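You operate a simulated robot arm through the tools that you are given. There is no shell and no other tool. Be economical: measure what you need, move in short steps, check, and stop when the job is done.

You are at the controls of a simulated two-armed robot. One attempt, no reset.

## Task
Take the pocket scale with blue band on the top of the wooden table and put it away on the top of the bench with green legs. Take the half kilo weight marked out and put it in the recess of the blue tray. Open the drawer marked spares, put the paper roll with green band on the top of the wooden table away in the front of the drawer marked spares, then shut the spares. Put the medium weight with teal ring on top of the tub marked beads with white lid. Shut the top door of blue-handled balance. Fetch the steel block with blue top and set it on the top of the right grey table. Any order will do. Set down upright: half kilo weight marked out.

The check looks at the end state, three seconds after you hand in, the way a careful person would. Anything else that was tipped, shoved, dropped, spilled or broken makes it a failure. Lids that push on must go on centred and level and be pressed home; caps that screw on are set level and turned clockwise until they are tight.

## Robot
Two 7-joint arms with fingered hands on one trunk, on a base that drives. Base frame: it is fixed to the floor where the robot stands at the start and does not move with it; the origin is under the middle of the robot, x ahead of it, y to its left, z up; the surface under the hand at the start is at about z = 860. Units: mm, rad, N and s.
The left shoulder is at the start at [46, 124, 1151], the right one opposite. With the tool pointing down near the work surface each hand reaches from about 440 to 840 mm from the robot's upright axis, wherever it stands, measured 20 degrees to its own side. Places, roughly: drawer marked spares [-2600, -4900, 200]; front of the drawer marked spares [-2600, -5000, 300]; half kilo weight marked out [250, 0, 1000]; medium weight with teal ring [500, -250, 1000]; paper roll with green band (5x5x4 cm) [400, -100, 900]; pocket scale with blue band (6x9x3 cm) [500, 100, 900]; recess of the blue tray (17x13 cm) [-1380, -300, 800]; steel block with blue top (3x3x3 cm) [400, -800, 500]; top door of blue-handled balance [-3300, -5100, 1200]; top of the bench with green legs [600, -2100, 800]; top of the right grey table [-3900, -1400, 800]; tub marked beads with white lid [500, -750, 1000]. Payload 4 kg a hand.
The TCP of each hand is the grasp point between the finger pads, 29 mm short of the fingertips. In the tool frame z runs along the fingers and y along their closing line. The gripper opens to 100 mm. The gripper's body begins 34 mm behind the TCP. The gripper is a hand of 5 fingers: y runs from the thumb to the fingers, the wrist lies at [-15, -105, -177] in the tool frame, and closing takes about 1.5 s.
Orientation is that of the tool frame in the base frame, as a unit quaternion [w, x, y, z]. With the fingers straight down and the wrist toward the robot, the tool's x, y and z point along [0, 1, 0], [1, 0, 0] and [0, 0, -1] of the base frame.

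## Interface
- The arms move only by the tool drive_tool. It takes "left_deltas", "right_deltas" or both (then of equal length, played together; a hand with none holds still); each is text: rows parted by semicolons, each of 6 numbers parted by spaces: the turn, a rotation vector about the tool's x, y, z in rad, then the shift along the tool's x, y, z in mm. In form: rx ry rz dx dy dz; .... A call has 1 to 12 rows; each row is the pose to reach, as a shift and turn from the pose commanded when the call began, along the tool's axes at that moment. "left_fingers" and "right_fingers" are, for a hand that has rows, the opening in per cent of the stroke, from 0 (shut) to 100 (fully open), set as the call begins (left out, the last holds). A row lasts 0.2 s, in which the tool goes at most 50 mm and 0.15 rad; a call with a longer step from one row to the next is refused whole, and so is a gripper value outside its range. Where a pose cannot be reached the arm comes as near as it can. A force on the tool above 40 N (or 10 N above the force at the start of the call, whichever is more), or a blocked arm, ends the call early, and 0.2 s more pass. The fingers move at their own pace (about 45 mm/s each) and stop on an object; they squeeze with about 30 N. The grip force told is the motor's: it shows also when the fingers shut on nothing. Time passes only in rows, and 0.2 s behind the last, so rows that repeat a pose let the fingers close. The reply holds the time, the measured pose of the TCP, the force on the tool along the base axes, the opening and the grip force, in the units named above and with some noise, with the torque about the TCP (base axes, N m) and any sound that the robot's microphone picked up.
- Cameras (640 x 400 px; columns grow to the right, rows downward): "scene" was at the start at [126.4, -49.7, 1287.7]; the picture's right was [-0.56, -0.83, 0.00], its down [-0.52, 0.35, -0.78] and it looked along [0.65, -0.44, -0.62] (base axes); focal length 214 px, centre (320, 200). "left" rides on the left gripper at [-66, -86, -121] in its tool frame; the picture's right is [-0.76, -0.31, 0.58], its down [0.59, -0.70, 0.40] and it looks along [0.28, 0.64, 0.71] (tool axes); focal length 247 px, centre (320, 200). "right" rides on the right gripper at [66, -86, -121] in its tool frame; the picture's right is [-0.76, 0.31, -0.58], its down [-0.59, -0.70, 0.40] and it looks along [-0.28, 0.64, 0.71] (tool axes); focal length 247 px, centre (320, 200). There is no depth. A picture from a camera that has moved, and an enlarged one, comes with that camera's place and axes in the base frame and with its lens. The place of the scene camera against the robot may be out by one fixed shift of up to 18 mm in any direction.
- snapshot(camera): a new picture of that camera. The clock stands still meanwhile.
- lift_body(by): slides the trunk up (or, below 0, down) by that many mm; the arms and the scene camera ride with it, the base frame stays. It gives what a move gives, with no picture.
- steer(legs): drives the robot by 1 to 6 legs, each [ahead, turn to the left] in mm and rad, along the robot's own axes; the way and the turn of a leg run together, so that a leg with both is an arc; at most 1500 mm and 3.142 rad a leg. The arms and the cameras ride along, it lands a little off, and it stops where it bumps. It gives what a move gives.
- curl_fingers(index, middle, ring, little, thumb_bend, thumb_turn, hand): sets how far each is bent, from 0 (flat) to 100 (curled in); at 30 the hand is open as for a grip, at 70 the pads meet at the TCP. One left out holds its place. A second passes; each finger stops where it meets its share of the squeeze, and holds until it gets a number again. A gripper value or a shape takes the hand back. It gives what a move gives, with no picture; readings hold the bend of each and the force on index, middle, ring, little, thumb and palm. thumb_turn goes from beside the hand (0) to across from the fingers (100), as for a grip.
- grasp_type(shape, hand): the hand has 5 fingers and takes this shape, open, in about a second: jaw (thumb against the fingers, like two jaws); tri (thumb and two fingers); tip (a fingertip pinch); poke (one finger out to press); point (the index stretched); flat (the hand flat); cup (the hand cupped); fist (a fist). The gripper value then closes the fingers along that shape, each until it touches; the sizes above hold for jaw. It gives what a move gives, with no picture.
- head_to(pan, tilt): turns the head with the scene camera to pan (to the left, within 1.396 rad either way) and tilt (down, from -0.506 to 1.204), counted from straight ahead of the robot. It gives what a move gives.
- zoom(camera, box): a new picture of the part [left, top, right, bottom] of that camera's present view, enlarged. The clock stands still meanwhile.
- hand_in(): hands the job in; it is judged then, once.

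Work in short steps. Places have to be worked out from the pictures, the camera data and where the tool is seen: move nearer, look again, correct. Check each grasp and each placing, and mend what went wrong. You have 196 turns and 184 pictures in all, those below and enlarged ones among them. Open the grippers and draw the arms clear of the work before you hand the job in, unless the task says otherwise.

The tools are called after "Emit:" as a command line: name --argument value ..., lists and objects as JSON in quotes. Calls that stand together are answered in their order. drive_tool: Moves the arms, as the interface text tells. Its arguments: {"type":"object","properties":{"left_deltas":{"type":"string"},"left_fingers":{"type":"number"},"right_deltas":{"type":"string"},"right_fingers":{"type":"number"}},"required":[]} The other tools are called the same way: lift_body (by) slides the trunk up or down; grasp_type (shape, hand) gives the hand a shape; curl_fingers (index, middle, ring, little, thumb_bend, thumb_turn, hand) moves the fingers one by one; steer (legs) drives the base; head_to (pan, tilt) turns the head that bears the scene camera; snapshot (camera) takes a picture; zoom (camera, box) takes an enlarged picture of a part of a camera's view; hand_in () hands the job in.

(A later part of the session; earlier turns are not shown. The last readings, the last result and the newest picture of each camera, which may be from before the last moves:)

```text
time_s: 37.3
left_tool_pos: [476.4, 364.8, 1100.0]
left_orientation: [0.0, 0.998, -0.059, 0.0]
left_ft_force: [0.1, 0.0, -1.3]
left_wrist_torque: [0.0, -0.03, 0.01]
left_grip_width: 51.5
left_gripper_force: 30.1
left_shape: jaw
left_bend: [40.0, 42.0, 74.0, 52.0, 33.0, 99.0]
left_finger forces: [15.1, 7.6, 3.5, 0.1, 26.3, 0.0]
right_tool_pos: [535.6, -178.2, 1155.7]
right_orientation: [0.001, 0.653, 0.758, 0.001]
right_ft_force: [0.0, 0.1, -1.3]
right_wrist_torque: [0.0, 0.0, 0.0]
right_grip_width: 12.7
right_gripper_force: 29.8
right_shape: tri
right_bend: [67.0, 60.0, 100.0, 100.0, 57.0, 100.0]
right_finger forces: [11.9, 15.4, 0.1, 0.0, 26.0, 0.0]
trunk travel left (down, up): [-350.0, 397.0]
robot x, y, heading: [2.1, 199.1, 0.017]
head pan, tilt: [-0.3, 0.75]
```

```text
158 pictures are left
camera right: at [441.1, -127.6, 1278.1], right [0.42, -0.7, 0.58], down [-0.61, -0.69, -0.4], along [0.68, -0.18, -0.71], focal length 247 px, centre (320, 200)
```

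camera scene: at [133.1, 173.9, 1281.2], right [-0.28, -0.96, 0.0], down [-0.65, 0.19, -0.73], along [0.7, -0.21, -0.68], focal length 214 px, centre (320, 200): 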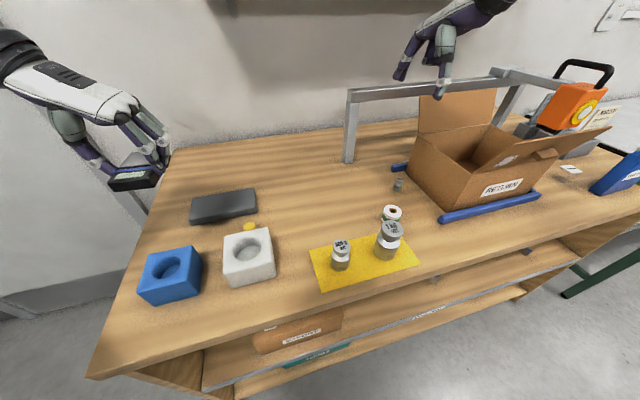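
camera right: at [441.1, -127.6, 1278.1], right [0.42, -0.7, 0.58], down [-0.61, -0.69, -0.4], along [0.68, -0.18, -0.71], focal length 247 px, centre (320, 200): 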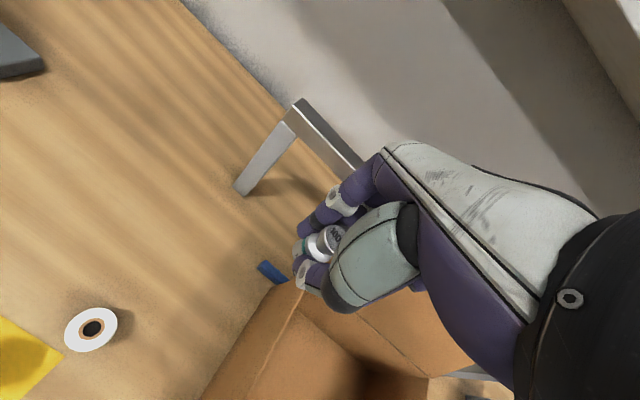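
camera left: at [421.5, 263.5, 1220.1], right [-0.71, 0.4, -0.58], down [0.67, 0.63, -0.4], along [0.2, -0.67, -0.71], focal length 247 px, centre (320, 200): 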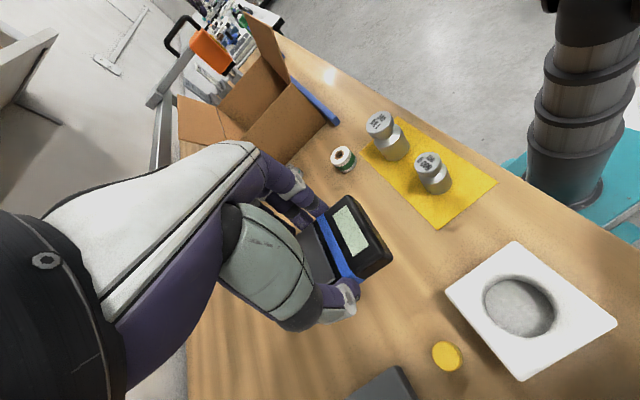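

Weight held. The orange device's handle is tall (~1180), so I raise the trunk 200 before driving with S-arcs to the right, staying a bit back from the table.

Emit:
lift_body --by 200

Emit:
steer --legs '[[-650, 0.8], [0, -1.6], [500, 0.8]]'

Emit:
head_to --pan -0.6 --tilt 0.8

Emit:
snapshot --camera "scene"

```text
time_s: 39.4
left_tool_pos: [477.3, 365.4, 1299.3]
left_orientation: [0.0, 0.998, -0.06, 0.0]
left_ft_force: [0.4, 0.0, -3.5]
left_wrist_torque: [0.02, 0.05, 0.01]
left_grip_width: 51.6
left_gripper_force: 30.1
left_shape: jaw
left_bend: [40.0, 42.0, 74.0, 52.0, 33.0, 99.0]
left_finger forces: [15.3, 7.6, 3.4, 0.0, 26.4, 0.0]
right_tool_pos: [534.3, -178.1, 1354.7]
right_orientation: [-0.001, 0.652, 0.758, 0.0]
right_ft_force: [0.4, 0.1, -1.6]
right_wrist_torque: [-0.03, -0.05, -0.01]
right_grip_width: 12.5
right_gripper_force: 30.4
right_shape: tri
right_bend: [67.0, 60.0, 100.0, 100.0, 57.0, 100.0]
right_finger forces: [11.9, 15.5, 0.1, 0.0, 25.9, 0.1]
trunk travel left (down, up): [-550.0, 197.0]
robot x, y, heading: [-4.2, 193.2, 0.02]
head pan, tilt: [-0.3, 0.75]
```

```text
time_s: 49.5
left_tool_pos: [362.0, -27.4, 1301.3]
left_orientation: [0.0, 1.0, -0.03, 0.0]
left_ft_force: [-0.4, -0.1, -0.8]
left_wrist_torque: [0.0, -0.03, 0.02]
left_grip_width: 51.9
left_gripper_force: 30.0
left_shape: jaw
left_bend: [40.0, 42.0, 74.0, 52.0, 33.0, 99.0]
left_finger forces: [15.3, 7.5, 3.4, 0.0, 26.1, 0.0]
right_tool_pos: [451.8, -565.0, 1353.9]
right_orientation: [0.0, 0.63, 0.777, 0.002]
right_ft_force: [-0.4, 0.2, -0.7]
right_wrist_torque: [-0.02, -0.03, 0.03]
right_grip_width: 12.4
right_gripper_force: 30.1
right_shape: tri
right_bend: [67.0, 61.0, 100.0, 100.0, 73.0, 100.0]
right_finger forces: [12.6, 16.0, 0.1, 0.0, 25.5, 0.0]
trunk travel left (down, up): [-550.0, 197.0]
robot x, y, heading: [-101.7, -225.3, 0.06]
head pan, tilt: [-0.3, 0.75]
```

```text
time_s: 50.3
left_tool_pos: [364.4, -26.1, 1300.4]
left_orientation: [0.0, 1.0, -0.03, 0.0]
left_ft_force: [0.2, 0.6, -2.1]
left_wrist_torque: [0.01, 0.02, 0.01]
left_grip_width: 51.5
left_gripper_force: 29.9
left_shape: jaw
left_bend: [40.0, 42.0, 74.0, 52.0, 33.0, 99.0]
left_finger forces: [15.2, 7.4, 3.6, 0.0, 26.4, 0.0]
right_tool_pos: [454.1, -564.7, 1355.1]
right_orientation: [0.0, 0.63, 0.777, 0.001]
right_ft_force: [-0.3, -0.7, -1.3]
right_wrist_torque: [0.03, 0.0, -0.01]
right_grip_width: 12.6
right_gripper_force: 30.1
right_shape: tri
right_bend: [67.0, 61.0, 100.0, 100.0, 73.0, 100.0]
right_finger forces: [12.8, 16.2, 0.0, 0.0, 26.1, 0.0]
trunk travel left (down, up): [-550.0, 197.0]
robot x, y, heading: [-106.2, -222.2, 0.062]
head pan, tilt: [-0.6, 0.799]
```

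```text
157 pictures are left
camera scene: at [-4.4, -264.6, 1479.2], right [-0.51, -0.86, 0.0], down [-0.62, 0.37, -0.7], along [0.6, -0.36, -0.72], focal length 214 px, centre (320, 200)
```

scene: 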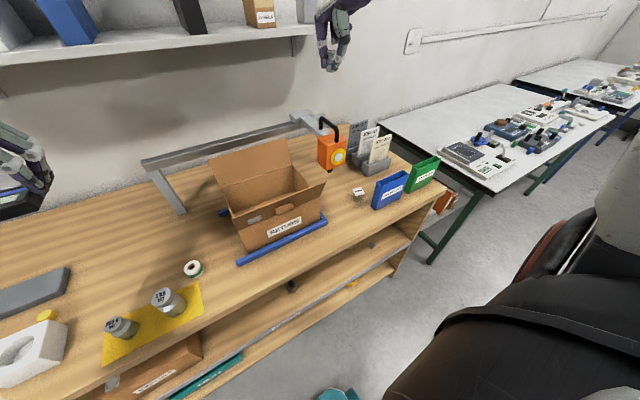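

The right thumb's bend changed during the drive; check the weight and the tub with the right camera and a zoom.

Emit:
snapshot --camera "right"

Emit:
zoom --camera "scene" --box '[300, 110, 450, 220]'

Emit:
zoom --camera "right" --box '[250, 150, 430, 320]'

```text
156 pictures are left
camera right: at [356.7, -519.6, 1477.3], right [0.46, -0.68, 0.58], down [-0.56, -0.72, -0.4], along [0.69, -0.14, -0.71], focal length 247 px, centre (320, 200)
```

right: 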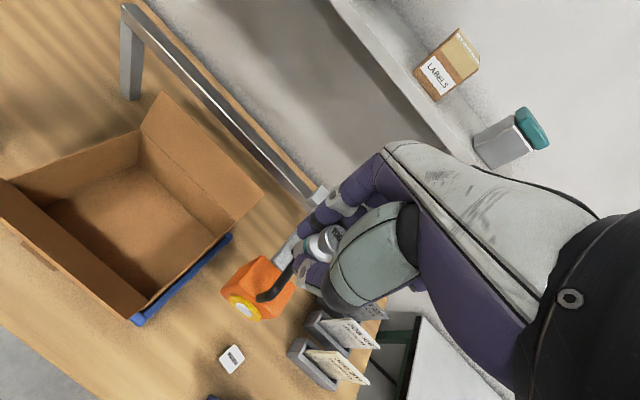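

```text
3.64 times, centred on (375, 165) of scene
camera zoom: at [-4.4, -264.6, 1479.2], right [-0.51, -0.86, 0.0], down [-0.62, 0.37, -0.7], along [0.6, -0.36, -0.72], focal length 780 px, centre (120, 327)
```

zoom: 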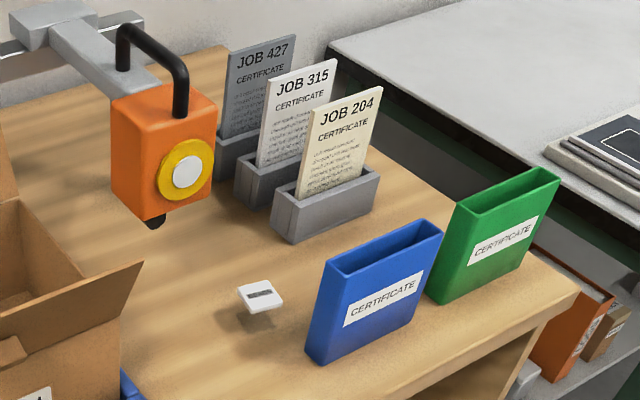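

```text
2.35 times, centred on (340, 235) of right
camera zoom: at [356.7, -519.6, 1477.3], right [0.46, -0.68, 0.58], down [-0.56, -0.72, -0.4], along [0.69, -0.14, -0.71], focal length 581 px, centre (273, 118)
```

zoom: 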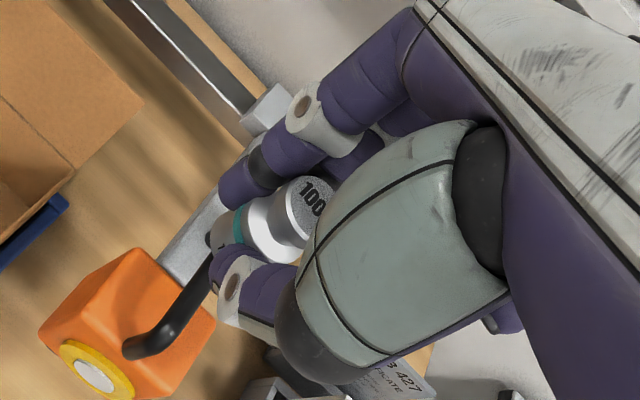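

Weight is still securely pinched. Tub lid triangulates to about (434,-695,912). I yaw to world zero, move above the tub, then lower to z≈1150 and look.

Emit:
drive_tool --right_deltas "0 0 0.07 -30 -11 0; 0 0 0.14 -60 -22 0; 0 0 0.2 -92 -34 0; 0 0 0.2 -123 -46 0; 0 0 0.2 -123 -46 45; 0 0 0.2 -123 -46 90; 0 0 0.2 -123 -46 135; 0 0 0.2 -123 -46 180; 0 0 0.2 -123 -46 205"

Emit:
snapshot --camera "right"

Emit:
zoom --camera "scene" --box '[270, 60, 450, 220]'

```text
time_s: 52.3
left_tool_pos: [364.2, -24.8, 1301.1]
left_orientation: [-0.001, 1.0, -0.03, 0.001]
left_ft_force: [-0.2, 0.0, -1.1]
left_wrist_torque: [-0.01, 0.0, -0.01]
left_grip_width: 51.7
left_gripper_force: 30.0
left_shape: jaw
left_bend: [40.0, 42.0, 74.0, 52.0, 33.0, 99.0]
left_finger forces: [15.4, 7.5, 3.6, 0.0, 26.4, 0.0]
right_tool_pos: [436.2, -691.4, 1147.5]
right_orientation: [0.0, 0.704, 0.711, 0.001]
right_ft_force: [-0.2, -0.6, -0.6]
right_wrist_torque: [0.03, -0.03, 0.0]
right_grip_width: 12.2
right_gripper_force: 29.9
right_shape: tri
right_bend: [67.0, 61.0, 100.0, 100.0, 73.0, 100.0]
right_finger forces: [13.1, 16.4, 0.0, 0.1, 25.3, 0.0]
trunk travel left (down, up): [-550.0, 197.0]
robot x, y, heading: [-100.4, -223.1, 0.064]
head pan, tilt: [-0.6, 0.799]
```

```text
153 pictures are left
camera right: at [350.4, -628.2, 1270.6], right [0.31, -0.75, 0.58], down [-0.7, -0.6, -0.4], along [0.65, -0.28, -0.71], focal length 247 px, centre (320, 200)
```

right: 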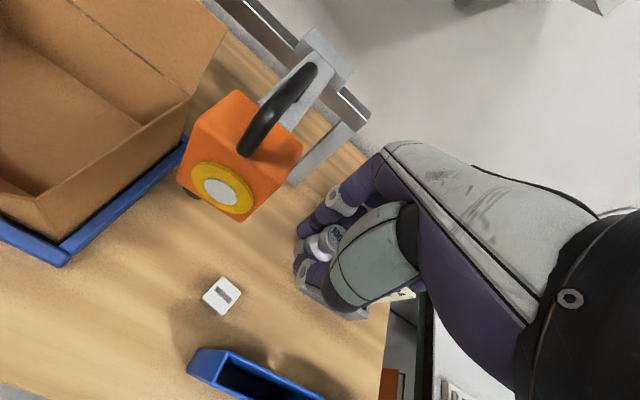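

```text
2.50 times, centred on (360, 140) of scene
camera zoom: at [-4.4, -264.8, 1479.2], right [-0.51, -0.86, 0.0], down [-0.62, 0.37, -0.7], along [0.6, -0.36, -0.72], focal length 536 px, centre (220, 350)
```

zoom: 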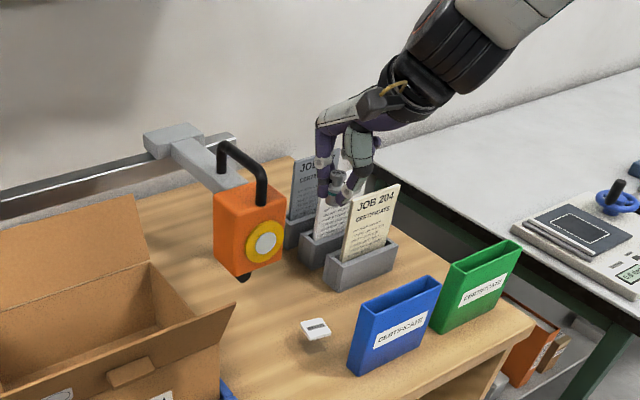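

Lid is at (436,-698). The weight sits at the TCP. I descend to TCP z 1010 to recheck.

Emit:
drive_tool --right_deltas "0 0 0 -3 0 40; 0 0 0 -6 0 80; 0 0 0 -6 0 115; 0 0 0 -6 0 137"

Emit:
snapshot --camera "right"

Emit:
zoom --camera "scene" --box '[320, 110, 420, 210]'

```text
time_s: 53.3
left_tool_pos: [363.8, -24.7, 1300.4]
left_orientation: [0.0, 1.0, -0.03, 0.0]
left_ft_force: [0.3, -0.6, -1.6]
left_wrist_torque: [0.01, 0.03, -0.01]
left_grip_width: 51.6
left_gripper_force: 30.2
left_shape: jaw
left_bend: [40.0, 42.0, 74.0, 52.0, 33.0, 99.0]
left_finger forces: [15.3, 7.5, 3.5, 0.0, 26.4, 0.0]
right_tool_pos: [435.0, -698.2, 1011.6]
right_orientation: [-0.001, 0.704, 0.71, 0.001]
right_ft_force: [-0.9, -0.3, -0.7]
right_wrist_torque: [0.0, 0.01, 0.01]
right_grip_width: 12.6
right_gripper_force: 30.1
right_shape: tri
right_bend: [67.0, 61.0, 100.0, 100.0, 73.0, 100.0]
right_finger forces: [13.1, 16.5, 0.0, 0.0, 25.2, 0.0]
trunk travel left (down, up): [-550.0, 197.0]
robot x, y, heading: [-101.9, -225.5, 0.061]
head pan, tilt: [-0.6, 0.799]
```

```text
151 pictures are left
camera right: at [348.9, -634.9, 1134.0], right [0.31, -0.76, 0.58], down [-0.7, -0.59, -0.4], along [0.64, -0.28, -0.71], focal length 247 px, centre (320, 200)
```

right: 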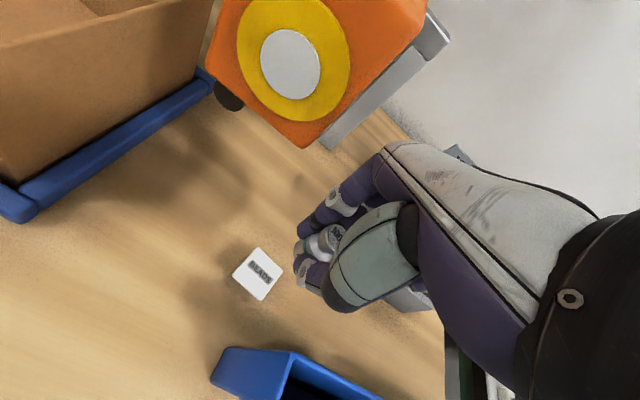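

```text
4.00 times, centred on (370, 160) of scene
camera zoom: at [-4.5, -264.7, 1479.2], right [-0.51, -0.86, 0.0], down [-0.62, 0.37, -0.7], along [0.6, -0.36, -0.72], focal length 858 px, centre (120, 360)
```

zoom: 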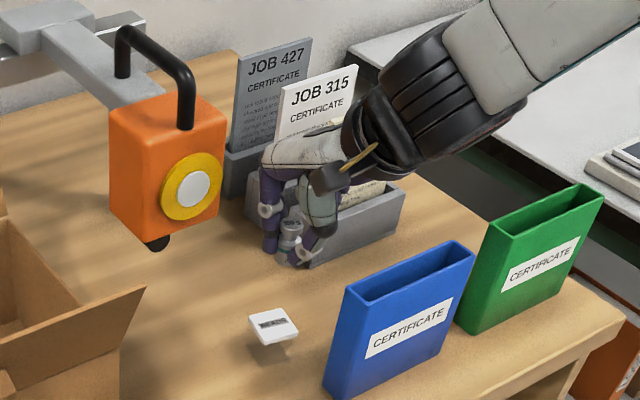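

Close. I descend 45 more and look again for fine alignment.

Emit:
drive_tool --right_deltas "0 0 0 0 0 20; 0 0 0 0 0 35; 0 0 0 0 0 45"

Emit:
zoom --camera "right" --box '[200, 150, 400, 350]'

Emit:
zoom --camera "scene" --box '[330, 150, 390, 210]'

```text
time_s: 54.1
left_tool_pos: [364.5, -25.3, 1299.9]
left_orientation: [0.0, 1.0, -0.029, 0.0]
left_ft_force: [-0.8, -0.4, -2.0]
left_wrist_torque: [0.02, 0.02, 0.0]
left_grip_width: 51.8
left_gripper_force: 30.0
left_shape: jaw
left_bend: [40.0, 42.0, 74.0, 52.0, 33.0, 99.0]
left_finger forces: [15.3, 7.5, 3.5, 0.0, 26.4, 0.0]
right_tool_pos: [429.9, -692.4, 969.9]
right_orientation: [-0.018, 0.699, 0.715, -0.004]
right_ft_force: [0.5, 0.3, -1.0]
right_wrist_torque: [0.04, -0.01, 0.0]
right_grip_width: 12.1
right_gripper_force: 29.9
right_shape: tri
right_bend: [67.0, 61.0, 100.0, 100.0, 73.0, 100.0]
right_finger forces: [13.2, 16.6, 0.0, 0.0, 25.3, 0.0]
right hand out of reach, approached as far as the arm can: row 3
trunk travel left (down, up): [-550.0, 197.0]
robot x, y, heading: [-101.8, -224.7, 0.058]
head pan, tilt: [-0.6, 0.799]
```

```text
2.00 times, centred on (300, 250) of right
camera zoom: at [346.4, -633.2, 1097.2], right [0.34, -0.76, 0.55], down [-0.7, -0.6, -0.39], along [0.63, -0.26, -0.74], focal length 494 px, centre (360, 100)
```

zoom: 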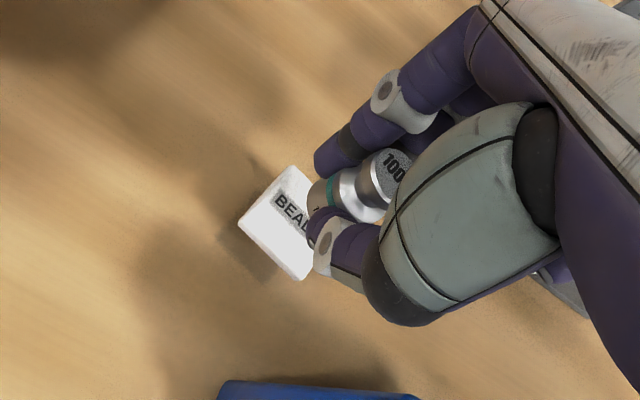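

```text
6.67 times, centred on (360, 180) of scene
camera zoom: at [-4.2, -264.2, 1479.2], right [-0.51, -0.86, 0.0], down [-0.62, 0.37, -0.7], along [0.6, -0.36, -0.72], focal length 1430 px, centre (53, 333)
```

zoom: 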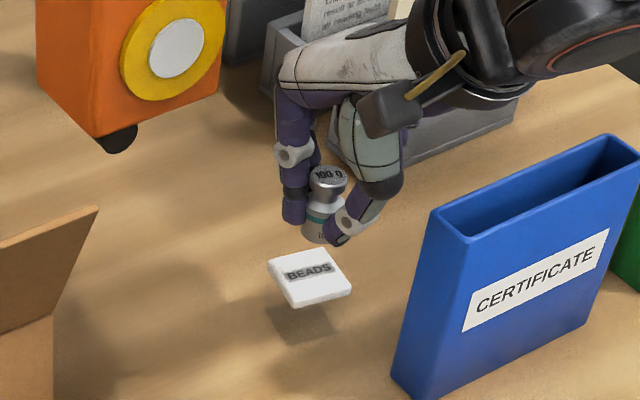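

The raised trunk limits downward reach; I lift the arm slightly with orientation fixed and then lower the trunk instead.

Emit:
drive_tool --right_deltas "-0.015 -0.01 0.01 0 0 -35; -0.031 -0.02 0.023 -2 1 -75; -0.031 -0.02 0.023 -3 2 -110; -0.031 -0.02 0.023 -3 2 -110"

Emit:
lift_body --by -115

Emit:
zoom --camera "right" --box '[200, 150, 400, 350]'

Emit:
zoom --camera "scene" --box '[330, 110, 430, 210]'

```text
time_s: 55.1
left_tool_pos: [364.8, -24.7, 1300.2]
left_orientation: [-0.001, 1.0, -0.03, -0.001]
left_ft_force: [0.7, 0.6, -2.3]
left_wrist_torque: [0.03, 0.0, 0.0]
left_grip_width: 52.0
left_gripper_force: 29.5
left_shape: jaw
left_bend: [40.0, 42.0, 74.0, 52.0, 33.0, 99.0]
left_finger forces: [15.3, 7.5, 3.5, 0.0, 26.3, 0.0]
right_tool_pos: [438.6, -703.6, 1077.3]
right_orientation: [0.017, 0.713, 0.701, 0.004]
right_ft_force: [-0.2, -0.7, -1.4]
right_wrist_torque: [0.02, 0.01, 0.03]
right_grip_width: 12.0
right_gripper_force: 30.7
right_shape: tri
right_bend: [67.0, 61.0, 100.0, 100.0, 73.0, 100.0]
right_finger forces: [13.2, 16.7, 0.1, 0.0, 25.2, 0.1]
trunk travel left (down, up): [-550.0, 197.0]
robot x, y, heading: [-105.4, -221.8, 0.063]
head pan, tilt: [-0.6, 0.799]
```

```text
time_s: 56.6
left_tool_pos: [363.2, -24.5, 1186.6]
left_orientation: [0.001, 1.0, -0.03, 0.001]
left_ft_force: [0.0, 0.4, -1.8]
left_wrist_torque: [0.0, 0.01, 0.0]
left_grip_width: 51.4
left_gripper_force: 30.4
left_shape: jaw
left_bend: [40.0, 42.0, 74.0, 52.0, 33.0, 99.0]
left_finger forces: [15.2, 7.5, 3.5, 0.0, 26.4, 0.1]
right_tool_pos: [436.1, -702.9, 963.1]
right_orientation: [0.018, 0.712, 0.702, 0.005]
right_ft_force: [-0.6, 0.9, -0.9]
right_wrist_torque: [0.0, 0.0, -0.03]
right_grip_width: 12.1
right_gripper_force: 29.5
right_shape: tri
right_bend: [67.0, 61.0, 100.0, 100.0, 73.0, 100.0]
right_finger forces: [13.4, 16.8, 0.0, 0.1, 25.3, 0.1]
trunk travel left (down, up): [-435.0, 312.0]
robot x, y, heading: [-103.6, -222.4, 0.062]
head pan, tilt: [-0.6, 0.799]
```

```text
2.00 times, centred on (300, 250) of right
camera zoom: at [348.3, -634.7, 1081.5], right [0.28, -0.75, 0.6], down [-0.7, -0.59, -0.41], along [0.66, -0.3, -0.69], focal length 494 px, centre (360, 100)
```

zoom: 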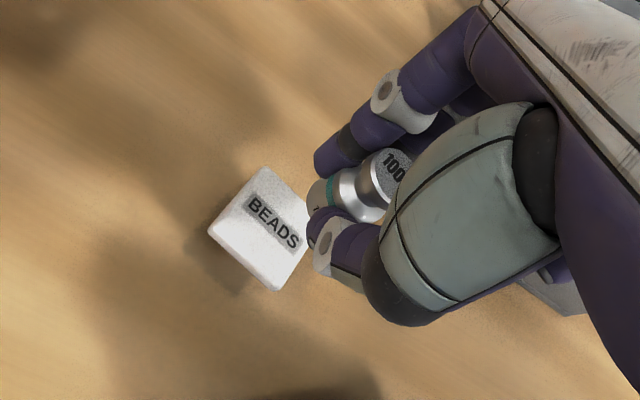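

```text
4.00 times, centred on (380, 160) of scene
camera zoom: at [6.3, -263.7, 1363.4], right [-0.51, -0.86, 0.0], down [-0.62, 0.37, -0.7], along [0.6, -0.36, -0.72], focal length 858 px, centre (80, 360)
```

zoom: 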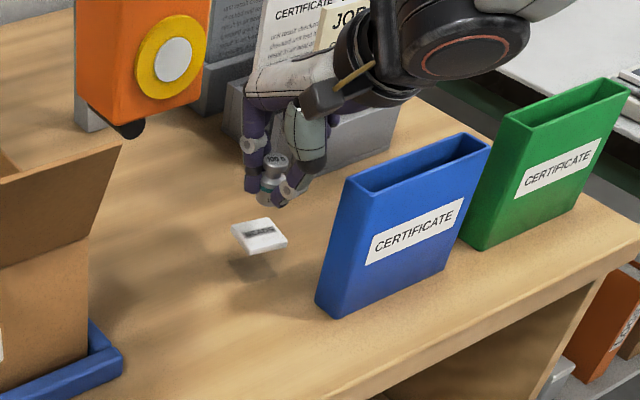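

Small tilt remains; I correct it and shift by (-8,+3.5) so the weight is centred over the lid (432,-697), and look once more.

Emit:
drive_tool --right_deltas "0.017 0.009 -0.007 2 -4 5; 0.033 0.018 -0.014 3.5 -8 12; 0.033 0.018 -0.014 3.5 -8 12"

Emit:
zoom --camera "right" --box '[240, 200, 340, 300]'

Emit:
zoom --camera "scene" --box '[335, 135, 395, 195]'

```text
time_s: 57.4
left_tool_pos: [364.0, -25.6, 1184.7]
left_orientation: [0.0, 1.0, -0.029, 0.0]
left_ft_force: [0.1, 0.2, -1.8]
left_wrist_torque: [0.0, 0.03, -0.02]
left_grip_width: 51.6
left_gripper_force: 30.3
left_shape: jaw
left_bend: [40.0, 42.0, 74.0, 52.0, 33.0, 99.0]
left_finger forces: [15.3, 7.5, 3.5, 0.0, 26.3, 0.1]
right_tool_pos: [428.9, -699.1, 949.1]
right_orientation: [0.0, 0.707, 0.707, -0.001]
right_ft_force: [0.2, 0.2, -1.5]
right_wrist_torque: [-0.02, -0.01, 0.01]
right_grip_width: 12.0
right_gripper_force: 30.0
right_shape: tri
right_bend: [67.0, 61.0, 100.0, 100.0, 73.0, 100.0]
right_finger forces: [13.3, 16.9, 0.0, 0.1, 25.3, 0.1]
trunk travel left (down, up): [-435.0, 312.0]
robot x, y, heading: [-99.4, -223.3, 0.061]
head pan, tilt: [-0.6, 0.799]
```

```text
4.00 times, centred on (290, 250) of right
camera zoom: at [344.1, -634.5, 1073.0], right [0.31, -0.76, 0.58], down [-0.7, -0.59, -0.4], along [0.64, -0.28, -0.71], focal length 988 px, centre (440, 0)
```

zoom: 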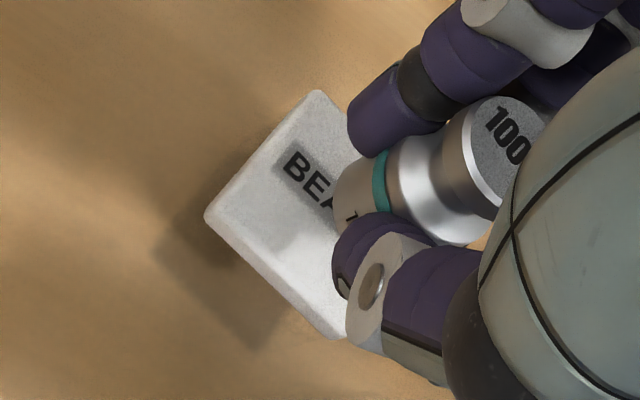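

```text
6.67 times, centred on (365, 165) of scene
camera zoom: at [6.6, -263.7, 1363.3], right [-0.51, -0.86, 0.0], down [-0.62, 0.37, -0.7], along [0.6, -0.36, -0.72], focal length 1430 px, centre (20, 433)
```

zoom: 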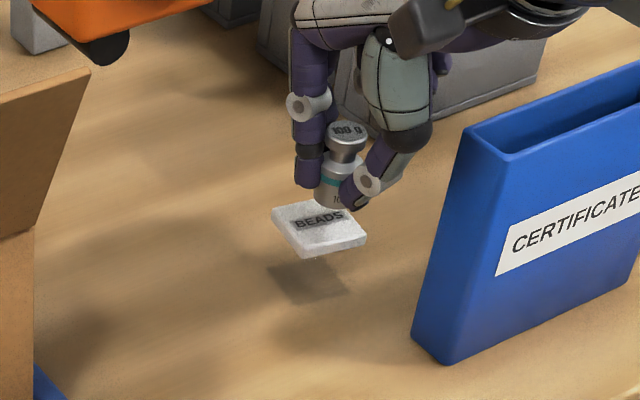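

Alignment is within ~3 mm in both cameras. I shift by (+1.5,+2.5) and descend in small steps, watching the force.

Emit:
drive_tool --right_deltas "0 0 0 2.5 1.5 3; 0 0 0 2.5 1.5 7; 0 0 0 2.5 1.5 7"

Emit:
zoom --camera "scene" --box '[335, 135, 395, 195]'

```text
time_s: 58.2
left_tool_pos: [363.7, -23.7, 1185.3]
left_orientation: [0.0, 1.0, -0.03, 0.0]
left_ft_force: [0.3, -0.4, -1.6]
left_wrist_torque: [0.01, 0.02, 0.01]
left_grip_width: 51.6
left_gripper_force: 29.9
left_shape: jaw
left_bend: [40.0, 42.0, 74.0, 52.0, 33.0, 99.0]
left_finger forces: [15.4, 7.5, 3.5, 0.0, 26.5, 0.0]
right_tool_pos: [431.3, -697.1, 942.9]
right_orientation: [-0.001, 0.707, 0.707, -0.001]
right_ft_force: [0.1, 0.1, -1.6]
right_wrist_torque: [0.02, 0.01, -0.02]
right_grip_width: 11.8
right_gripper_force: 30.2
right_shape: tri
right_bend: [67.0, 61.0, 100.0, 100.0, 73.0, 100.0]
right_finger forces: [13.3, 17.0, 0.0, 0.1, 25.3, 0.0]
trunk travel left (down, up): [-435.0, 312.0]
robot x, y, heading: [-103.0, -221.4, 0.066]
head pan, tilt: [-0.6, 0.799]
```

```text
6.67 times, centred on (365, 165) of scene
camera zoom: at [6.6, -263.7, 1363.3], right [-0.51, -0.86, 0.0], down [-0.62, 0.37, -0.7], along [0.6, -0.36, -0.72], focal length 1430 px, centre (20, 433)
```

zoom: 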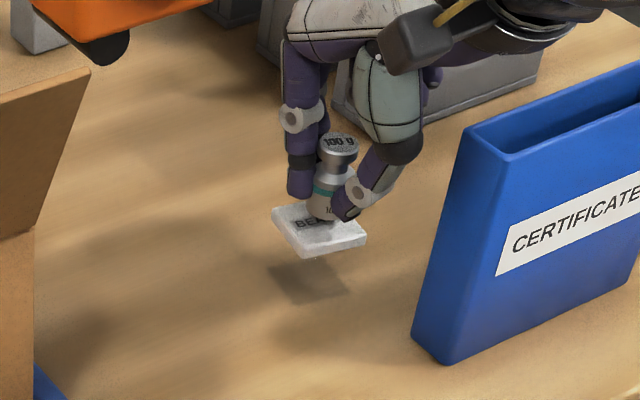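

Close to the lid; no contact yet. Continue down 5 mm.

Emit:
drive_tool --right_deltas "0 0 0 0 0 2; 0 0 0 0 0 4; 0 0 0 0 0 5"

```text
time_s: 59.0
left_tool_pos: [363.6, -24.4, 1183.6]
left_orientation: [0.0, 1.0, -0.03, 0.0]
left_ft_force: [-0.5, -0.5, -1.6]
left_wrist_torque: [-0.03, 0.03, 0.01]
left_grip_width: 51.6
left_gripper_force: 30.2
left_shape: jaw
left_bend: [40.0, 42.0, 74.0, 52.0, 33.0, 99.0]
left_finger forces: [15.4, 7.5, 3.6, 0.1, 26.4, 0.0]
right_tool_pos: [431.9, -696.6, 936.8]
right_orientation: [-0.001, 0.707, 0.707, -0.001]
right_ft_force: [-0.5, 0.8, -2.0]
right_wrist_torque: [-0.02, 0.01, 0.02]
right_grip_width: 12.1
right_gripper_force: 30.0
right_shape: tri
right_bend: [67.0, 61.0, 100.0, 100.0, 73.0, 100.0]
right_finger forces: [13.4, 16.9, 0.0, 0.1, 25.3, 0.1]
trunk travel left (down, up): [-435.0, 312.0]
robot x, y, heading: [-103.7, -226.6, 0.059]
head pan, tilt: [-0.6, 0.799]
```

Emit:
zoom --camera "scene" --box '[335, 135, 395, 195]'

Emit:
zoom --camera "right" --box '[240, 200, 340, 300]'

```text
6.67 times, centred on (365, 165) of scene
camera zoom: at [6.7, -263.8, 1363.2], right [-0.51, -0.86, 0.0], down [-0.62, 0.37, -0.7], along [0.6, -0.36, -0.72], focal length 1430 px, centre (20, 433)
```

zoom: 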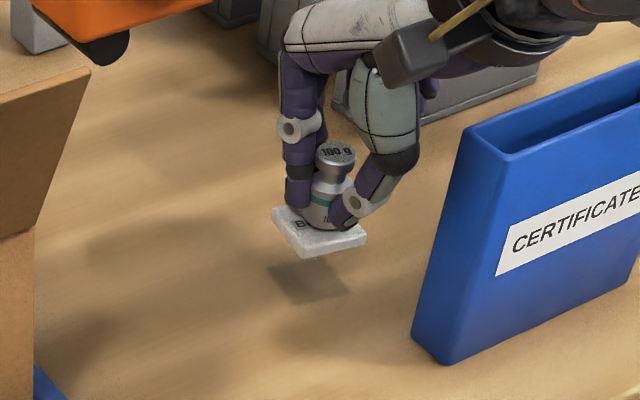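

```text
4.00 times, centred on (290, 250) of right
camera zoom: at [346.0, -632.1, 1060.2], right [0.31, -0.76, 0.58], down [-0.7, -0.59, -0.4], along [0.64, -0.28, -0.71], focal length 988 px, centre (440, 0)
```

zoom: 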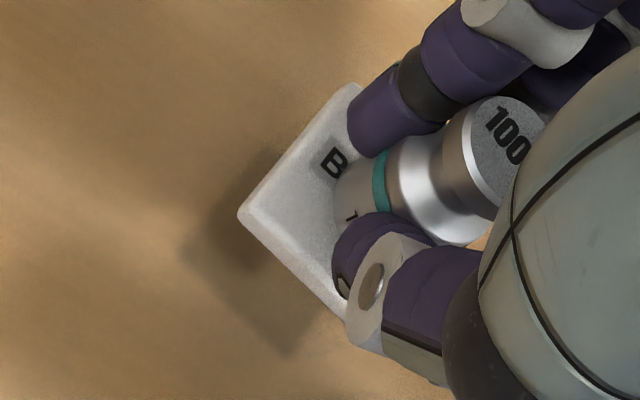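

Still nearly touching. Down another 3 mm.

Emit:
drive_tool --right_deltas "0 0 0 0 0 1.5; 0 0 0 0 0 3; 0 0 0 0 0 3"

```text
time_s: 59.8
left_tool_pos: [364.6, -25.3, 1185.4]
left_orientation: [0.0, 1.0, -0.029, 0.0]
left_ft_force: [-1.0, 0.5, -2.4]
left_wrist_torque: [0.02, 0.02, 0.0]
left_grip_width: 51.4
left_gripper_force: 29.6
left_shape: jaw
left_bend: [40.0, 42.0, 74.0, 52.0, 33.0, 99.0]
left_finger forces: [15.2, 7.5, 3.5, 0.0, 26.4, 0.0]
right_tool_pos: [429.9, -697.2, 934.8]
right_orientation: [-0.001, 0.706, 0.708, 0.001]
right_ft_force: [1.0, -0.4, -0.3]
right_wrist_torque: [0.0, -0.01, -0.04]
right_grip_width: 11.8
right_gripper_force: 30.7
right_shape: tri
right_bend: [67.0, 61.0, 100.0, 100.0, 73.0, 100.0]
right_finger forces: [13.5, 17.1, 0.0, 0.0, 25.3, 0.0]
trunk travel left (down, up): [-435.0, 312.0]
robot x, y, heading: [-101.4, -223.1, 0.059]
head pan, tilt: [-0.6, 0.799]
```

Force perhaps starting to be carried. One more 2 mm step.

Emit:
drive_tool --right_deltas "0 0 0 0 0 1; 0 0 0 0 0 2; 0 0 0 0 0 2"

Emit:
zoom --camera "scene" --box '[335, 135, 395, 195]'

```text
time_s: 60.6
left_tool_pos: [362.6, -25.4, 1185.0]
left_orientation: [0.0, 1.0, -0.03, 0.0]
left_ft_force: [-0.2, 0.2, -1.9]
left_wrist_torque: [0.04, 0.07, 0.0]
left_grip_width: 51.8
left_gripper_force: 29.9
left_shape: jaw
left_bend: [40.0, 42.0, 74.0, 52.0, 33.0, 99.0]
left_finger forces: [15.2, 7.6, 3.4, 0.0, 26.4, 0.0]
right_tool_pos: [430.7, -697.2, 934.6]
right_orientation: [0.0, 0.707, 0.708, 0.0]
right_ft_force: [0.2, 0.3, 5.9]
right_wrist_torque: [-0.06, -0.1, 0.0]
right_grip_width: 12.1
right_gripper_force: 29.9
right_shape: tri
right_bend: [67.0, 61.0, 100.0, 100.0, 73.0, 100.0]
right_finger forces: [13.8, 17.8, 0.0, 0.1, 26.6, 0.0]
trunk travel left (down, up): [-435.0, 312.0]
robot x, y, heading: [-102.0, -221.8, 0.059]
head pan, tilt: [-0.6, 0.799]
```

```text
6.67 times, centred on (365, 165) of scene
camera zoom: at [5.9, -263.2, 1363.4], right [-0.51, -0.86, 0.0], down [-0.61, 0.37, -0.7], along [0.6, -0.36, -0.72], focal length 1430 px, centre (20, 433)
```

zoom: 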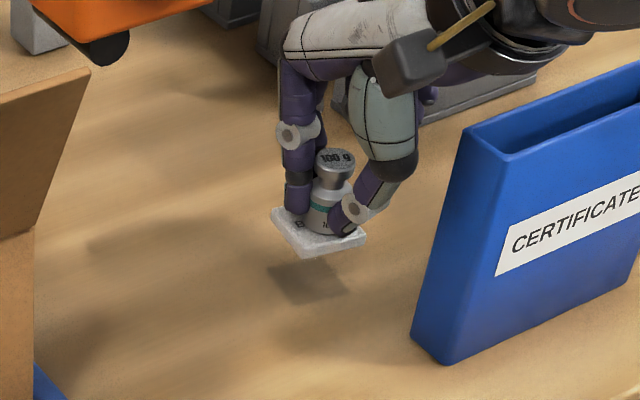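

Contact at ~6 N. I ease up 1 mm and release slowly.

Emit:
drive_tool --right_deltas "0 0 0 0 0 -1; 0 0 0 0 0 -1; 0 0 0 0 0 -1; 0 0 0 0 0 -1; 0 0 0 0 0 -1; 0 0 0 0 0 -1" --right_fingers 45

Emit:
zoom --camera "scene" --box '[335, 135, 395, 195]'

Emit:
zoom --camera "right" --box '[220, 180, 380, 320]'

```text
time_s: 62.0
left_tool_pos: [365.2, -24.6, 1185.6]
left_orientation: [0.0, 1.0, -0.03, 0.001]
left_ft_force: [-0.3, -0.3, -1.4]
left_wrist_torque: [0.01, 0.01, 0.01]
left_grip_width: 51.4
left_gripper_force: 30.0
left_shape: jaw
left_bend: [40.0, 42.0, 74.0, 52.0, 33.0, 99.0]
left_finger forces: [15.4, 7.5, 3.5, 0.0, 26.4, 0.0]
right_tool_pos: [430.3, -695.8, 933.7]
right_orientation: [-0.001, 0.707, 0.707, -0.001]
right_ft_force: [-0.8, 0.5, -0.1]
right_wrist_torque: [0.02, 0.01, -0.01]
right_grip_width: 44.6
right_gripper_force: 0.1
right_shape: tri
right_bend: [42.0, 45.0, 99.0, 99.0, 39.0, 100.0]
right_finger forces: [0.0, 0.1, 0.0, 0.1, 0.0, 0.0]
trunk travel left (down, up): [-435.0, 312.0]
robot x, y, heading: [-103.4, -223.2, 0.058]
head pan, tilt: [-0.6, 0.799]
```

```text
6.67 times, centred on (365, 165) of scene
camera zoom: at [6.6, -263.7, 1363.3], right [-0.51, -0.86, 0.0], down [-0.62, 0.37, -0.7], along [0.6, -0.36, -0.72], focal length 1430 px, centre (20, 433)
```

zoom: 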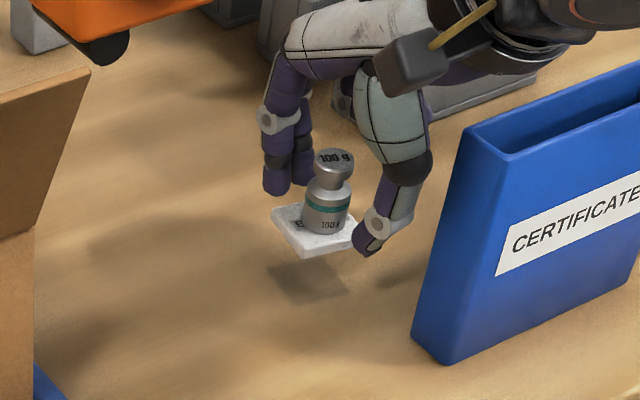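

```text
2.86 times, centred on (300, 250) of right
camera zoom: at [345.3, -632.3, 1056.9], right [0.31, -0.76, 0.58], down [-0.7, -0.59, -0.4], along [0.64, -0.28, -0.71], focal length 706 px, centre (377, 57)
```

zoom: 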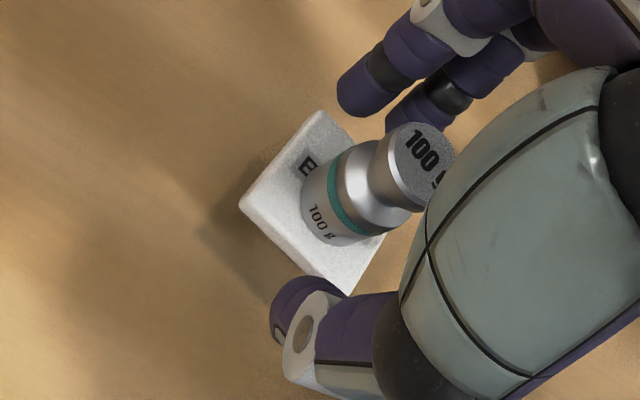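

The weight stands on the lid, released. Open wider and withdraw straight up.

Emit:
drive_tool --right_deltas "0 0 0 0 0 0; 0 0 0 0 0 -3; 0 0 0 0 0 -6; 0 0 0 0 0 -12; 0 0 0 0 0 -30; 0 0 0 0 0 -60; 0 0 0 0 0 -100; 0 0 0 0 0 -140; 0 0 0 0 0 -180; 0 0 0 0 0 -220" --right_fingers 90

Emit:
zoom --camera "scene" --box '[320, 110, 420, 210]'

```text
time_s: 64.2
left_tool_pos: [362.9, -25.2, 1186.3]
left_orientation: [-0.001, 1.0, -0.03, 0.001]
left_ft_force: [0.1, -0.6, -1.7]
left_wrist_torque: [0.04, 0.01, 0.02]
left_grip_width: 51.7
left_gripper_force: 29.8
left_shape: jaw
left_bend: [40.0, 42.0, 74.0, 52.0, 33.0, 99.0]
left_finger forces: [15.3, 7.5, 3.4, 0.1, 26.3, 0.1]
right_tool_pos: [428.8, -697.5, 1153.6]
right_orientation: [0.0, 0.707, 0.708, 0.0]
right_ft_force: [-1.2, -0.1, -0.2]
right_wrist_torque: [0.02, -0.01, 0.01]
right_grip_width: 89.7
right_gripper_force: 0.0
right_shape: tri
right_bend: [34.0, 31.0, 99.0, 99.0, 30.0, 98.0]
right_finger forces: [0.0, 0.0, 0.0, 0.0, 0.0, 0.1]
trunk travel left (down, up): [-435.0, 312.0]
robot x, y, heading: [-103.3, -224.4, 0.065]
head pan, tilt: [-0.6, 0.799]
```

```text
4.00 times, centred on (370, 160) of scene
camera zoom: at [5.7, -263.4, 1363.4], right [-0.51, -0.86, 0.0], down [-0.61, 0.37, -0.7], along [0.6, -0.36, -0.72], focal length 858 px, centre (120, 360)
```

zoom: 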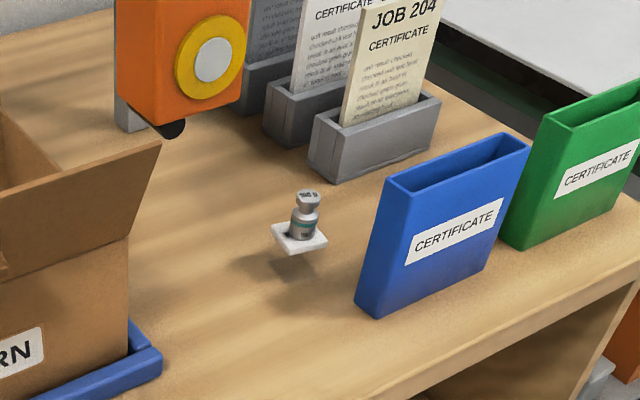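

Weight placed upright on the tub. Now the scale to the green bench: I back off, turn right and look at the way.

Emit:
steer --legs '[[-300, 0], [0, -1.57]]'

Emit:
head_to --pan 0.5 --tilt 0.4

Emit:
snapshot --camera "scene"

Emit:
head_to --pan -0.9 --tilt 0.35

Emit:
snapshot --camera "scene"

```text
time_s: 70.1
left_tool_pos: [-196.9, -708.4, 1185.6]
left_orientation: [0.0, -0.688, 0.726, 0.0]
left_ft_force: [-0.9, -0.5, -2.8]
left_wrist_torque: [0.01, -0.01, 0.01]
left_grip_width: 51.6
left_gripper_force: 30.3
left_shape: jaw
left_bend: [40.0, 42.0, 74.0, 52.0, 33.0, 99.0]
left_finger forces: [15.3, 7.4, 3.5, 0.0, 26.1, 0.1]
right_tool_pos: [-868.4, -776.1, 1153.0]
right_orientation: [-0.001, 1.0, 0.001, 0.0]
right_ft_force: [1.5, 0.4, -0.7]
right_wrist_torque: [0.03, 0.01, -0.01]
right_grip_width: 89.9
right_gripper_force: 0.1
right_shape: tri
right_bend: [34.0, 31.0, 99.0, 99.0, 30.0, 98.0]
right_finger forces: [0.0, 0.0, 0.0, 0.0, 0.1, 0.0]
trunk travel left (down, up): [-435.0, 312.0]
robot x, y, heading: [-396.9, -243.3, -1.511]
head pan, tilt: [-0.6, 0.799]
```

```text
time_s: 71.5
left_tool_pos: [-195.3, -707.6, 1184.8]
left_orientation: [0.0, -0.687, 0.726, 0.0]
left_ft_force: [0.1, 0.0, -2.2]
left_wrist_torque: [0.04, 0.0, 0.01]
left_grip_width: 51.9
left_gripper_force: 29.6
left_shape: jaw
left_bend: [40.0, 42.0, 74.0, 52.0, 33.0, 99.0]
left_finger forces: [15.2, 7.5, 3.4, 0.0, 26.0, 0.0]
right_tool_pos: [-867.7, -775.4, 1154.3]
right_orientation: [0.0, 1.0, 0.002, 0.001]
right_ft_force: [-0.1, 0.0, 0.0]
right_wrist_torque: [-0.01, -0.04, 0.0]
right_grip_width: 89.6
right_gripper_force: 0.1
right_shape: tri
right_bend: [34.0, 31.0, 99.0, 99.0, 30.0, 98.0]
right_finger forces: [0.1, 0.0, 0.0, 0.0, 0.0, 0.0]
trunk travel left (down, up): [-435.0, 312.0]
robot x, y, heading: [-399.5, -239.5, -1.506]
head pan, tilt: [0.499, 0.4]
```

```text
136 pictures are left
camera scene: at [-347.1, -363.4, 1398.3], right [-0.85, -0.53, 0.0], down [-0.21, 0.33, -0.92], along [0.49, -0.78, -0.39], focal length 214 px, centre (320, 200)
```

scene: 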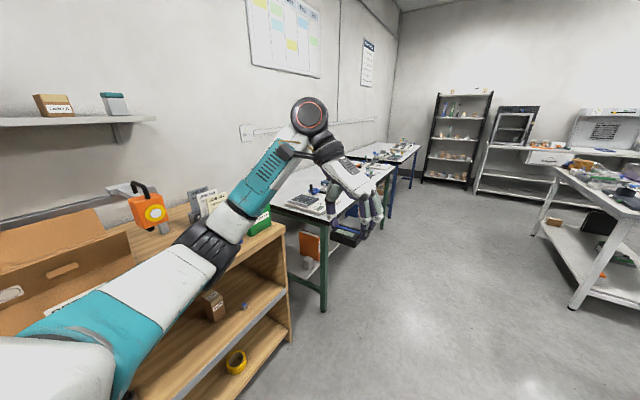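

```text
time_s: 73.0
left_tool_pos: [-196.5, -707.5, 1185.5]
left_orientation: [0.0, -0.687, 0.727, 0.001]
left_ft_force: [-1.8, 0.3, -2.0]
left_wrist_torque: [0.02, -0.01, -0.01]
left_grip_width: 51.6
left_gripper_force: 30.0
left_shape: jaw
left_bend: [40.0, 42.0, 74.0, 52.0, 33.0, 99.0]
left_finger forces: [15.1, 7.4, 3.3, 0.0, 26.0, 0.1]
right_tool_pos: [-867.7, -776.6, 1152.5]
right_orientation: [0.0, 1.0, 0.002, 0.0]
right_ft_force: [0.9, 0.6, -0.5]
right_wrist_torque: [0.02, 0.02, 0.03]
right_grip_width: 90.0
right_gripper_force: 0.0
right_shape: tri
right_bend: [34.0, 31.0, 99.0, 99.0, 30.0, 98.0]
right_finger forces: [0.0, 0.1, 0.0, 0.0, 0.0, 0.0]
trunk travel left (down, up): [-435.0, 312.0]
robot x, y, heading: [-394.6, -239.2, -1.506]
head pan, tilt: [-0.901, 0.351]
```

```text
135 pictures are left
camera scene: at [-465.5, -347.4, 1402.9], right [-0.67, 0.74, 0.0], down [0.26, 0.23, -0.94], along [-0.7, -0.63, -0.34], focal length 214 px, centre (320, 200)
```

scene: 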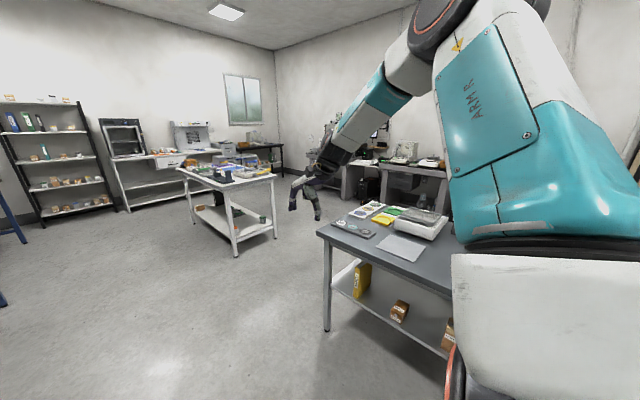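

The way along the tables is clear. Drive to in front of the green-legged bench and face it.

Emit:
steer --legs '[[1350, 0], [0, 1.51]]'

Emit:
head_to --pan 0.3 --tilt 0.6

Emit:
snapshot --camera "scene"

```text
time_s: 83.7
left_tool_pos: [161.2, -1462.7, 1186.3]
left_orientation: [0.0, 0.998, -0.069, 0.0]
left_ft_force: [-0.1, 1.2, -1.9]
left_wrist_torque: [0.01, 0.01, 0.03]
left_grip_width: 51.5
left_gripper_force: 29.7
left_shape: jaw
left_bend: [40.0, 42.0, 74.0, 52.0, 33.0, 99.0]
left_finger forces: [15.2, 7.2, 3.4, 0.0, 26.0, 0.1]
right_tool_pos: [175.0, -2137.6, 1152.7]
right_orientation: [-0.001, 0.733, 0.68, 0.0]
right_ft_force: [0.4, 0.4, -0.4]
right_wrist_torque: [-0.01, -0.02, -0.03]
right_grip_width: 89.6
right_gripper_force: 0.0
right_shape: tri
right_bend: [34.0, 31.0, 99.0, 99.0, 30.0, 98.0]
right_finger forces: [0.1, 0.1, 0.0, 0.0, 0.0, 0.1]
trunk travel left (down, up): [-435.0, 312.0]
robot x, y, heading: [-318.8, -1627.6, -0.017]
head pan, tilt: [-0.901, 0.351]
```

```text
time_s: 85.1
left_tool_pos: [159.9, -1463.1, 1185.4]
left_orientation: [0.0, 0.998, -0.068, 0.0]
left_ft_force: [-0.3, 0.3, -1.9]
left_wrist_torque: [0.02, 0.04, 0.01]
left_grip_width: 51.6
left_gripper_force: 30.0
left_shape: jaw
left_bend: [40.0, 42.0, 74.0, 52.0, 33.0, 99.0]
left_finger forces: [15.2, 7.3, 3.4, 0.0, 25.9, 0.0]
right_tool_pos: [174.1, -2138.8, 1152.0]
right_orientation: [0.0, 0.733, 0.68, -0.001]
right_ft_force: [-0.7, -0.2, 0.2]
right_wrist_torque: [0.01, 0.01, -0.02]
right_grip_width: 89.5
right_gripper_force: 0.1
right_shape: tri
right_bend: [34.0, 31.0, 99.0, 99.0, 30.0, 98.0]
right_finger forces: [0.0, 0.0, 0.1, 0.0, 0.0, 0.0]
trunk travel left (down, up): [-435.0, 312.0]
robot x, y, heading: [-319.5, -1628.1, -0.018]
head pan, tilt: [0.3, 0.6]
```

```text
134 pictures are left
camera scene: at [-194.8, -1603.4, 1380.1], right [0.28, -0.96, 0.0], down [-0.54, -0.16, -0.82], along [0.79, 0.23, -0.57], focal length 214 px, centre (320, 200)
```

scene: 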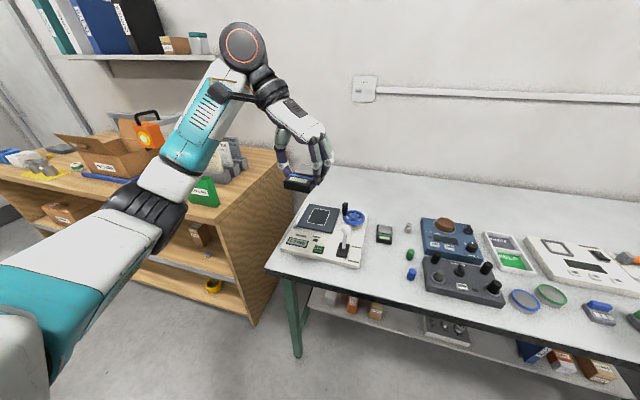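

I zoom in to find a free spot on this bench.

Emit:
zoom --camera "scene" --box '[260, 170, 460, 310]'

Emit:
snapshot --camera "left"

```text
2.86 times, centred on (360, 240) of scene
camera zoom: at [-194.8, -1603.4, 1380.1], right [0.28, -0.96, 0.0], down [-0.54, -0.16, -0.82], along [0.79, 0.23, -0.57], focal length 613 px, centre (206, 86)
```

zoom: 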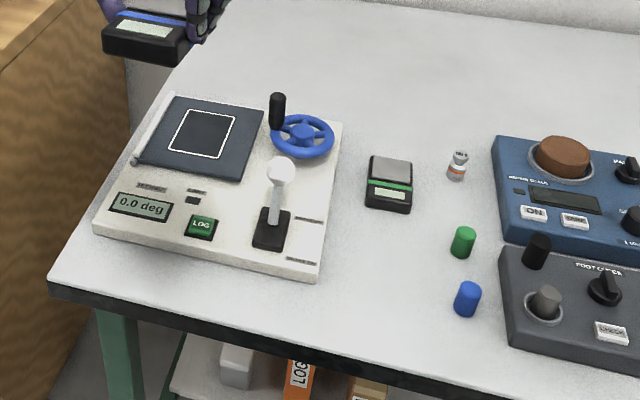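

```text
132 pictures are left
camera left: at [105.8, -1368.6, 1305.3], right [-0.71, 0.41, -0.58], down [0.68, 0.62, -0.4], along [0.19, -0.67, -0.71], focal length 247 px, centre (320, 200)
```

left: 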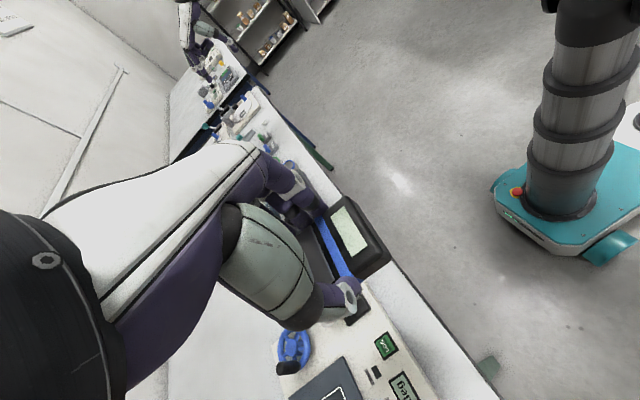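

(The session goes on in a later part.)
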